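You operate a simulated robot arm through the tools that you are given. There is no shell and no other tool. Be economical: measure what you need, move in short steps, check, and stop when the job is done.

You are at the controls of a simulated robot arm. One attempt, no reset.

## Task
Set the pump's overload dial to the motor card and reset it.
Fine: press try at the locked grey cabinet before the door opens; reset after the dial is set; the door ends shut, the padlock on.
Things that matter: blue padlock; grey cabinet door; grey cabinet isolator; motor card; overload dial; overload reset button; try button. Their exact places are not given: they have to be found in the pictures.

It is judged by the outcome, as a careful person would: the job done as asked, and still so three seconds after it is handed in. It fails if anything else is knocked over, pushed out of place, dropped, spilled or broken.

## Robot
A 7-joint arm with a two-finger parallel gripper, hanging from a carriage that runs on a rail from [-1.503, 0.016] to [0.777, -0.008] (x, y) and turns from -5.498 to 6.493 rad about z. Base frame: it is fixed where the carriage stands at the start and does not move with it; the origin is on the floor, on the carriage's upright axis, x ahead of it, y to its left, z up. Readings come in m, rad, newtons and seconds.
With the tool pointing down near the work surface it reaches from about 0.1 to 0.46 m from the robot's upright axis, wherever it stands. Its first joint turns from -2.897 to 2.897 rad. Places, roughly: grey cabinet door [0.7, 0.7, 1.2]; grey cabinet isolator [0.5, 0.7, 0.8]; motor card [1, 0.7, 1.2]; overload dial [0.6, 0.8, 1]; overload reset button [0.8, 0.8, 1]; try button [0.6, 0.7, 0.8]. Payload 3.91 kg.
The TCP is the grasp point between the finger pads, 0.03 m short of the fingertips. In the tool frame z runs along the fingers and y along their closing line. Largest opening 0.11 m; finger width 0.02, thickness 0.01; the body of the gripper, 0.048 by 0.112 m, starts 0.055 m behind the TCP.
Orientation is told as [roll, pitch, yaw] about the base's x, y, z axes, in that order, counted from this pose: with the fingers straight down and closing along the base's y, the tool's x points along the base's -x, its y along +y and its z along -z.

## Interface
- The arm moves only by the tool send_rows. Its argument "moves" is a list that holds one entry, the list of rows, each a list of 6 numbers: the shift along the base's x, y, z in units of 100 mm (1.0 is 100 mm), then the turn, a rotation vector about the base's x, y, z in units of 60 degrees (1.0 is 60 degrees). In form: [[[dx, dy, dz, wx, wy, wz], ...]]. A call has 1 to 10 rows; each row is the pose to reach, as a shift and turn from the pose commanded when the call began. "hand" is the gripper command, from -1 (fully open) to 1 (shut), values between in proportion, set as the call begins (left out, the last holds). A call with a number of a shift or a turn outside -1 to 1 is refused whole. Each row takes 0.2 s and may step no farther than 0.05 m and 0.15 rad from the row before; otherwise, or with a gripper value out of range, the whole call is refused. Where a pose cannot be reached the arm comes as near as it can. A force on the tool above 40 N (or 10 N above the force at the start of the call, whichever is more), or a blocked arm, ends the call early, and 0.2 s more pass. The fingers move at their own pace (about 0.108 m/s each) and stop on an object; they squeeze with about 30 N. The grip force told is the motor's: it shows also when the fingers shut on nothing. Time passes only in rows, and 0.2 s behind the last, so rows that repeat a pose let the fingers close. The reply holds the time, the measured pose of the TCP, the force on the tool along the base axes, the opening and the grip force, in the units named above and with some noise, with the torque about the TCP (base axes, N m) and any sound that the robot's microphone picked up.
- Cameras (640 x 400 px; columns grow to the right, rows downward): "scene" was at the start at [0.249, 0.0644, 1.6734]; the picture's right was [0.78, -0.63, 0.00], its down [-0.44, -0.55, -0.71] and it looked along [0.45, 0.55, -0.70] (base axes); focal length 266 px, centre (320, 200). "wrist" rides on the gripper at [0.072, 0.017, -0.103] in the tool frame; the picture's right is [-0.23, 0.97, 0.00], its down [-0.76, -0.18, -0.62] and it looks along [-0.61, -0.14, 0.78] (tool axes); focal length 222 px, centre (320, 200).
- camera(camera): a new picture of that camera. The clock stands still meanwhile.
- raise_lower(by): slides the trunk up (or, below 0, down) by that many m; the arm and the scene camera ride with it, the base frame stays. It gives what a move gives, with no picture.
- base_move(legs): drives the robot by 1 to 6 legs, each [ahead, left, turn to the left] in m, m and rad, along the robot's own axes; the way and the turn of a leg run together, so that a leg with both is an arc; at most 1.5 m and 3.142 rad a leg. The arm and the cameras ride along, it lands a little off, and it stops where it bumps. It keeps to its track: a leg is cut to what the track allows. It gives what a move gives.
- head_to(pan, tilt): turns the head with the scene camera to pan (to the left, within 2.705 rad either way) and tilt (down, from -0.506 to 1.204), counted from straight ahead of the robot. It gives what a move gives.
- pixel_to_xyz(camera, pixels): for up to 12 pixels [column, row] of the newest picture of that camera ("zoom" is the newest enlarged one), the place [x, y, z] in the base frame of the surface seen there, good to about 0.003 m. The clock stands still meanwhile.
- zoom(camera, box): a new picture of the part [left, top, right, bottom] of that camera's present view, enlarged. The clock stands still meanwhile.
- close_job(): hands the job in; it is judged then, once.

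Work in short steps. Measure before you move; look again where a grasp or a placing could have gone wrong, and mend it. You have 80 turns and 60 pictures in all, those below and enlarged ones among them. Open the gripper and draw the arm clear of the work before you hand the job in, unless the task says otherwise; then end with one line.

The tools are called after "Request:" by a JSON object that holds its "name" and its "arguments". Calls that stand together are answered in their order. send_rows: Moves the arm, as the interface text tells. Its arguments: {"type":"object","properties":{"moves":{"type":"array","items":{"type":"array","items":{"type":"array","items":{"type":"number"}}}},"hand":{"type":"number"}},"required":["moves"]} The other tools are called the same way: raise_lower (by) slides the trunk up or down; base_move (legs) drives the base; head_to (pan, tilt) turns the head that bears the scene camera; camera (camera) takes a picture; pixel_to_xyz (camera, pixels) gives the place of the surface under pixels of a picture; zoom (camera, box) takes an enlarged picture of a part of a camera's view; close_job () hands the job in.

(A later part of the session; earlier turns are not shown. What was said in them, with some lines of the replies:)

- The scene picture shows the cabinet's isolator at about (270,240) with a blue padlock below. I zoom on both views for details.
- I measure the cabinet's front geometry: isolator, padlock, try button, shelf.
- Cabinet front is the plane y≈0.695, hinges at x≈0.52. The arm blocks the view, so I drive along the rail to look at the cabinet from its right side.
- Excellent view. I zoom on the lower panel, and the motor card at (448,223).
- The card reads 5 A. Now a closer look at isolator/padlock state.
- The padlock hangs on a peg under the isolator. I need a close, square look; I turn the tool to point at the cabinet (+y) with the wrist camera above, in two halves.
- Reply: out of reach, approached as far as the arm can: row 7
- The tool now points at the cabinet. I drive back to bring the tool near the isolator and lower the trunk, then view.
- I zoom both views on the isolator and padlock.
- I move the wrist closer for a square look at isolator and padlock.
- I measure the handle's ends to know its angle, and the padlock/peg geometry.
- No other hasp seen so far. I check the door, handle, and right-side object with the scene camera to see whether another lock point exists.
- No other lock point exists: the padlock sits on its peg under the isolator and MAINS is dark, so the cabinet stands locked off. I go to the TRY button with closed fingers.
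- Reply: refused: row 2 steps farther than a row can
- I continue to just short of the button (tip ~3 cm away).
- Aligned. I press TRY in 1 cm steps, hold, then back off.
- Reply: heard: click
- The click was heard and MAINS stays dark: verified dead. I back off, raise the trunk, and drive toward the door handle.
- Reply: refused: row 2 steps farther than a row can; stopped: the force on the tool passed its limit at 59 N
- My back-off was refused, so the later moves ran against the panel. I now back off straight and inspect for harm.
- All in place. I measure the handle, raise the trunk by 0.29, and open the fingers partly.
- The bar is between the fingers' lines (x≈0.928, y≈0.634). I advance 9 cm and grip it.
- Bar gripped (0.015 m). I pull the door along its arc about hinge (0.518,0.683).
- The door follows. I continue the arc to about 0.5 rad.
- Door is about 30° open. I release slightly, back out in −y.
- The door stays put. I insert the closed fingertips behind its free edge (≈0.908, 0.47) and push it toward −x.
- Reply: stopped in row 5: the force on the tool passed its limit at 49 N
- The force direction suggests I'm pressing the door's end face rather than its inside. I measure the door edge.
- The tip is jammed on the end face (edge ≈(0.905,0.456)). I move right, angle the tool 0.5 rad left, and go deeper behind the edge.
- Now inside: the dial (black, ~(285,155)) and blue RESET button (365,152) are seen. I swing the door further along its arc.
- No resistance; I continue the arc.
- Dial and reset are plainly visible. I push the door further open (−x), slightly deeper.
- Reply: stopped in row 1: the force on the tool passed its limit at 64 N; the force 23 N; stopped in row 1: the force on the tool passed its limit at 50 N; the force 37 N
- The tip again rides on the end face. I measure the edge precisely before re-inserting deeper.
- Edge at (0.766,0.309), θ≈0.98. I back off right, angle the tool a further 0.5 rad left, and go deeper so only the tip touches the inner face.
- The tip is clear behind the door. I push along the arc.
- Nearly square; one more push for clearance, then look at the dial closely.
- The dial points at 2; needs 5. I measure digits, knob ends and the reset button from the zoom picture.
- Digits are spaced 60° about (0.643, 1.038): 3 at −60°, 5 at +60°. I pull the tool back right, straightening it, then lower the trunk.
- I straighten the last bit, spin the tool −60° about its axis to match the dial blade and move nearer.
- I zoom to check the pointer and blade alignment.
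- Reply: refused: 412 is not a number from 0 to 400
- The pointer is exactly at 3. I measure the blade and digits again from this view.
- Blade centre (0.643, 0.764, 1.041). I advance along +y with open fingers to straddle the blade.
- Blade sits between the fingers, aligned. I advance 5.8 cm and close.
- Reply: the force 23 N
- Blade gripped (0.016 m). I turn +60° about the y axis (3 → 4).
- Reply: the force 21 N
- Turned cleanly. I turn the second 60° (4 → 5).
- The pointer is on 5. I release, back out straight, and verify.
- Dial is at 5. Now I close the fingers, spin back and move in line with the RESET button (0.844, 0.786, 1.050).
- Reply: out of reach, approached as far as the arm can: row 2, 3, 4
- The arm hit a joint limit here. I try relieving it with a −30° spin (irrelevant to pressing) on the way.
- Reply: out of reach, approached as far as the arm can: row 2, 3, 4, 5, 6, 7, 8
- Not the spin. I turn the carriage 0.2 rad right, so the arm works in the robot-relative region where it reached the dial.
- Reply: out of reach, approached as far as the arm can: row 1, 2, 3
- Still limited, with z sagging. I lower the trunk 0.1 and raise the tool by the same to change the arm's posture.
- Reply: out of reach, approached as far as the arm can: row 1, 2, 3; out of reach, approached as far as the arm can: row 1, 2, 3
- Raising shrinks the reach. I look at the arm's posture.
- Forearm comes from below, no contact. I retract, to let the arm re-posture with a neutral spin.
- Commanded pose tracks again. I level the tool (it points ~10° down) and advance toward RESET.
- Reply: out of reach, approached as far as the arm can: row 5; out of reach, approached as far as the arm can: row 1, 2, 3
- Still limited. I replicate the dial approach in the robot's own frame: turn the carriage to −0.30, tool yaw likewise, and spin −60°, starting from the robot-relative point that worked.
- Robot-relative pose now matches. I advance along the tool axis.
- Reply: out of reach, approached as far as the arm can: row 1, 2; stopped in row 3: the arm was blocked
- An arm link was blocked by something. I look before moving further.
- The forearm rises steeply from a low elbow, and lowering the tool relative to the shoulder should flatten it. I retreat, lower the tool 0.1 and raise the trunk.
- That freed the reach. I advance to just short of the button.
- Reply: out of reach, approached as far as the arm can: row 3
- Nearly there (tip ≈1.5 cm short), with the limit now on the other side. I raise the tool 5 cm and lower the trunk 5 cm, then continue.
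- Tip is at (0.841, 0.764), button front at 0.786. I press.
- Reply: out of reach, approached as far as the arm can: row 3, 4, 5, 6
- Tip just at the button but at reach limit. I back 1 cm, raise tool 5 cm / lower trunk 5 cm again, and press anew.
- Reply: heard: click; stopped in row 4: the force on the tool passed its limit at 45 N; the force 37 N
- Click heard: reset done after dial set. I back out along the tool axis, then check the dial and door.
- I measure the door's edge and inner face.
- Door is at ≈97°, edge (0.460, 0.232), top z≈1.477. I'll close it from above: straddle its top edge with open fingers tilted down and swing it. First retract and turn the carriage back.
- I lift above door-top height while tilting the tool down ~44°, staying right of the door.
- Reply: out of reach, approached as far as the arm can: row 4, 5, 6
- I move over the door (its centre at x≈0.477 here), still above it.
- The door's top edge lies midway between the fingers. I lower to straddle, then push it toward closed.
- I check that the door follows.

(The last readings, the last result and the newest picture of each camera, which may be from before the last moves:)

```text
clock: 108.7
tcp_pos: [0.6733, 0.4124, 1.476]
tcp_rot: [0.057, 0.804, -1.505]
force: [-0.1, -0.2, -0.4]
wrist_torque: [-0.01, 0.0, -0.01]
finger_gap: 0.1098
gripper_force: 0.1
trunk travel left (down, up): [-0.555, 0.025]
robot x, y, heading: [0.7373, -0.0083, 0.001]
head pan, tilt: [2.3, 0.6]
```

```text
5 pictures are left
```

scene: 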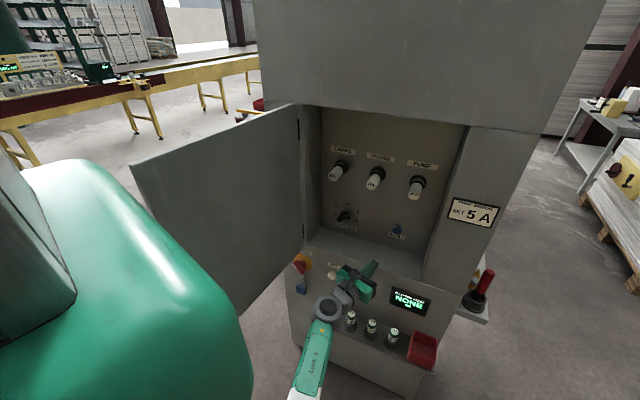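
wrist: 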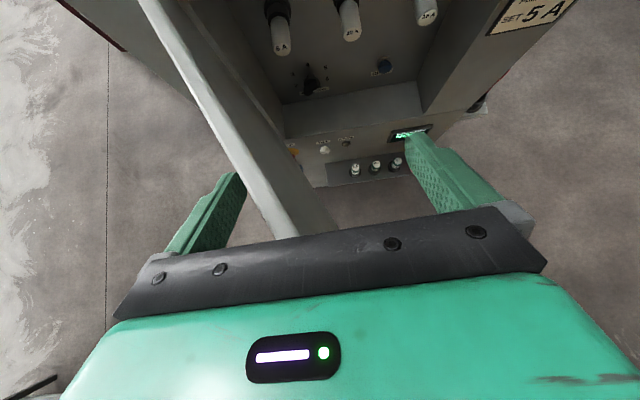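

It follows (θ≈65°). I continue to about 40°.

Request:
{"name": "send_rows", "arguments": {"moves": [[[0.15, 0.07, 0, 0, 0, 0], [0.3, 0.14, 0, 0, 0, 0], [0.46, 0.23, 0, 0, 0, 0], [0.62, 0.32, 0, 0, 0, 0], [0.8, 0.47, 0, 0, 0, 0], [0.98, 0.64, 0, 0, 0, 0]]]}}

Request:
{"name": "camera", "arguments": {"camera": "wrist"}}

```text
clock: 110.1
tcp_pos: [0.7707, 0.4768, 1.4746]
tcp_rot: [0.056, 0.804, -1.505]
force: [-1.0, 0.0, -0.5]
wrist_torque: [0.0, -0.02, -0.01]
finger_gap: 0.11
gripper_force: 0.1
trunk travel left (down, up): [-0.555, 0.025]
robot x, y, heading: [0.7401, -0.0074, 0.002]
head pan, tilt: [2.3, 0.6]
```

```text
4 pictures are left
```

wrist: 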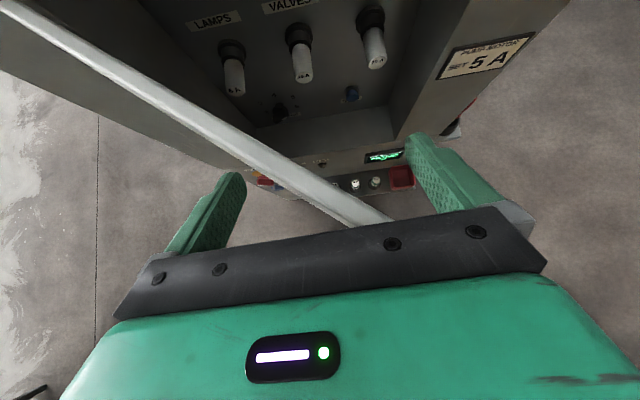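

Door ≈40°. I lift out, go to the outer side, close the fingers.

Request:
{"name": "send_rows", "arguments": {"moves": [[[0, 0, 0.4, 0, 0, 0], [0, 0, 0.75, 0, 0, 0], [0, -0.4, 0.75, 0, 0, 0], [0, -0.8, 0.75, 0, 0, 0], [0, -1.0, 0.75, 0, 0, 0]]]}}

Request:
{"name": "send_rows", "arguments": {"hand": 1, "moves": [[[0.1, -0.45, 0, 0, 0, 0], [0.2, -0.6, 0, 0, 0, 0], [0.3, -0.6, -0.4, 0, 0, 0], [0.3, -0.6, -0.8, 0, 0, 0], [0.3, -0.6, -1.0, 0, 0, 0]]]}}

```text
clock: 111.3
tcp_pos: [0.7684, 0.4038, 1.5532]
tcp_rot: [0.058, 0.803, -1.505]
force: [0.0, 0.0, 0.4]
wrist_torque: [-0.01, -0.01, -0.03]
finger_gap: 0.11
gripper_force: 0.0
out of reach, approached as far as the arm can: row 4, 5
trunk travel left (down, up): [-0.555, 0.025]
robot x, y, heading: [0.7383, -0.0092, 0.005]
head pan, tilt: [2.3, 0.6]
```

```text
clock: 112.5
tcp_pos: [0.8179, 0.3982, 1.4448]
tcp_rot: [0.057, 0.803, -1.505]
force: [0.0, 0.0, 0.2]
wrist_torque: [0.0, 0.0, 0.03]
finger_gap: 0.0001
gripper_force: 30.4
out of reach, approached as far as the arm can: row 1, 2, 3, 4, 5
trunk travel left (down, up): [-0.555, 0.025]
robot x, y, heading: [0.7437, -0.0107, -0.002]
head pan, tilt: [2.3, 0.6]
```

The arm couldn't retract further than y≈0.40; I check which side of the door the tip is on.

Request:
{"name": "camera", "arguments": {"camera": "wrist"}}

```text
3 pictures are left
```

wrist: 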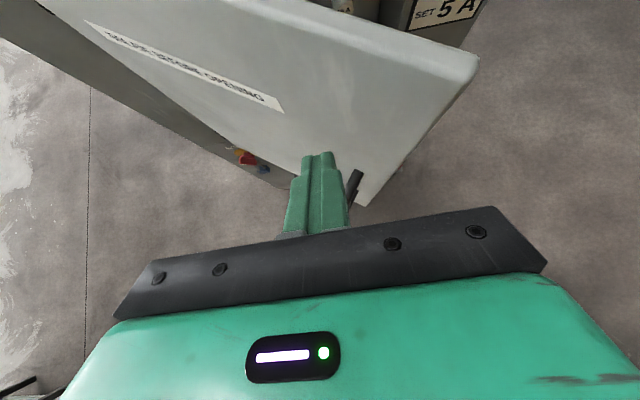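

The tip is on the outer face. I push the door shut along +y.

Request:
{"name": "send_rows", "arguments": {"moves": [[[0.02, 0.15, -0.1, 0, 0, 0], [0.05, 0.3, -0.2, 0, 0, 0], [0.08, 0.45, -0.2, 0, 0, 0], [0.11, 0.6, -0.2, 0, 0, 0], [0.14, 0.75, -0.2, 0, 0, 0], [0.17, 0.88, -0.2, 0, 0, 0], [0.2, 1.0, -0.2, 0, 0, 0]]]}}

Request:
{"name": "send_rows", "arguments": {"moves": [[[0.02, 0.15, 0, 0, 0, 0], [0.05, 0.3, 0, 0, 0, 0], [0.08, 0.45, 0, 0, 0, 0], [0.1, 0.6, 0, 0, 0, 0], [0.11, 0.75, 0, 0, 0, 0], [0.12, 0.88, 0, 0, 0, 0], [0.12, 1.0, 0, 0, 0, 0]]]}}

```text
clock: 114.1
tcp_pos: [0.8366, 0.5006, 1.424]
tcp_rot: [0.055, 0.803, -1.501]
force: [-0.2, -0.1, 0.5]
wrist_torque: [-0.01, 0.0, -0.01]
finger_gap: 0.0
gripper_force: 30.1
trunk travel left (down, up): [-0.555, 0.025]
robot x, y, heading: [0.7421, -0.0088, -0.002]
head pan, tilt: [2.3, 0.6]
```

```text
clock: 115.7
tcp_pos: [0.8484, 0.5999, 1.4246]
tcp_rot: [0.056, 0.805, -1.505]
force: [-0.1, -0.1, -0.4]
wrist_torque: [0.0, 0.02, 0.01]
finger_gap: 0.0
gripper_force: 29.4
trunk travel left (down, up): [-0.555, 0.025]
robot x, y, heading: [0.7422, -0.0094, -0.003]
head pan, tilt: [2.3, 0.6]
```

Reach is fine. I push the last 5–6 cm slowly until contact force shows the door is seated.

Request:
{"name": "send_rows", "arguments": {"moves": [[[0, 0.12, 0, 0, 0, 0], [0, 0.24, 0, 0, 0, 0], [0, 0.34, 0, 0, 0, 0], [0, 0.42, 0, 0, 0, 0], [0, 0.48, 0, 0, 0, 0], [0, 0.53, 0, 0, 0, 0], [0, 0.58, 0, 0, 0, 0], [0, 0.62, 0, 0, 0, 0], [0, 0.66, 0, 0, 0, 0]]]}}

```text
clock: 117.1
tcp_pos: [0.8502, 0.6464, 1.4233]
tcp_rot: [0.056, 0.799, -1.504]
force: [0.4, -28.0, 9.2]
wrist_torque: [-0.09, -0.2, -0.05]
finger_gap: 0.0002
gripper_force: 29.8
trunk travel left (down, up): [-0.555, 0.025]
robot x, y, heading: [0.7376, -0.0068, -0.002]
head pan, tilt: [2.3, 0.6]
stopped in row 6: the force on the tool passed its limit at 61 N (the readings are from after the stop); the commanded pose is now the measured one
```

The door is seated (61 N at tip y≈0.68). I back off to y≈0.45, open the gripper and look.

Request:
{"name": "send_rows", "arguments": {"moves": [[[0, -0.4, 0, 0, 0, 0], [0, -0.8, 0, 0, 0, 0], [0, -1.0, 0, 0, 0, 0]]]}}

Request:
{"name": "send_rows", "arguments": {"hand": -1, "moves": [[[0, -0.4, 0, 0, 0, 0], [0, -0.8, 0, 0, 0, 0], [0, -1.0, 0, 0, 0, 0], [0, -1.0, 0, 0, 0, 0]]]}}

Request:
{"name": "head_to", "arguments": {"pan": 2.0, "tilt": 0.75}}

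Request:
{"name": "camera", "arguments": {"camera": "scene"}}

```text
clock: 117.9
tcp_pos: [0.8504, 0.5496, 1.4229]
tcp_rot: [0.056, 0.803, -1.505]
force: [0.2, -0.5, 0.3]
wrist_torque: [-0.05, -0.03, -0.01]
finger_gap: 0.0
gripper_force: 30.3
trunk travel left (down, up): [-0.555, 0.025]
robot x, y, heading: [0.7451, -0.0083, -0.002]
head pan, tilt: [2.3, 0.6]
```

```text
clock: 118.9
tcp_pos: [0.8494, 0.4479, 1.4218]
tcp_rot: [0.056, 0.802, -1.505]
force: [-0.9, -0.7, -0.2]
wrist_torque: [-0.02, -0.02, -0.04]
finger_gap: 0.11
gripper_force: 0.0
trunk travel left (down, up): [-0.555, 0.025]
robot x, y, heading: [0.7394, -0.0089, -0.002]
head pan, tilt: [2.3, 0.6]
```

```text
clock: 119.7
tcp_pos: [0.8503, 0.449, 1.4227]
tcp_rot: [0.056, 0.804, -1.504]
force: [0.8, 0.0, 0.7]
wrist_torque: [-0.01, 0.02, 0.03]
finger_gap: 0.1102
gripper_force: 0.1
trunk travel left (down, up): [-0.555, 0.025]
robot x, y, heading: [0.7431, -0.0035, -0.0]
head pan, tilt: [2.0, 0.75]
```

```text
2 pictures are left
```

scene: 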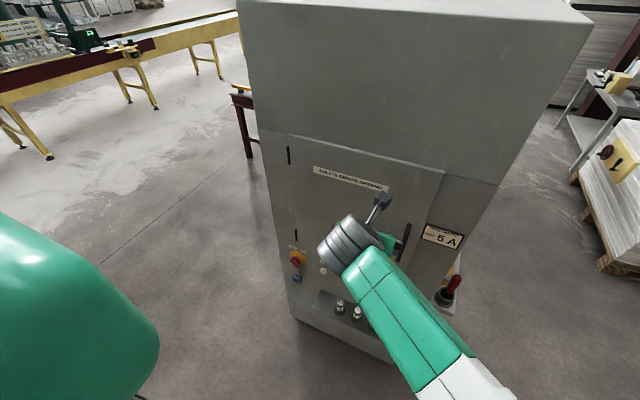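

Door looks flush; padlock still on its peg. I verify the door's plane numerically and zoom on the padlock.

Request:
{"name": "pixel_to_xyz", "arguments": {"camera": "scene", "pixels": [[438, 180], [428, 205], [415, 240], [300, 150], [455, 190], [440, 240]]}}

Request:
{"name": "zoom", "arguments": {"camera": "scene", "box": [270, 230, 400, 345]}}

```text
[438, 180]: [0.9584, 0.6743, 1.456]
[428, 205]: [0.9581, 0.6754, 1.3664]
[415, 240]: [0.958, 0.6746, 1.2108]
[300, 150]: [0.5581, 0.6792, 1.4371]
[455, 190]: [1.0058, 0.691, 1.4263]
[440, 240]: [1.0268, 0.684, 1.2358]
```

```text
3.48 times, centred on (335, 288) of scene
```

zoom: 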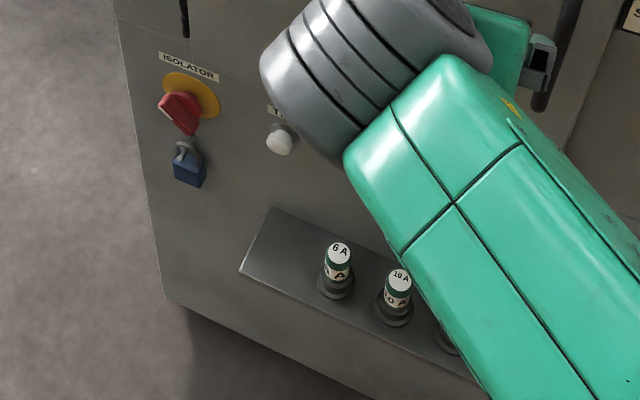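

The door's edge reads y≈0.675, the same as at the start, so it is shut. The padlock and isolator are unchanged, and the arm is clear with the gripper open, so I hand in.

Request:
{"name": "close_job", "arguments": {}}

```text
The job is handed in.
```

The overload dial is set to 5 A as the motor card says, and it was reset after that. TRY was pressed first, with MAINS dark, and the door is shut with the padlock on. The arm did stop on its force limit against the cabinet several times (up to 64 N), and the pictures show nothing moved or damaged.
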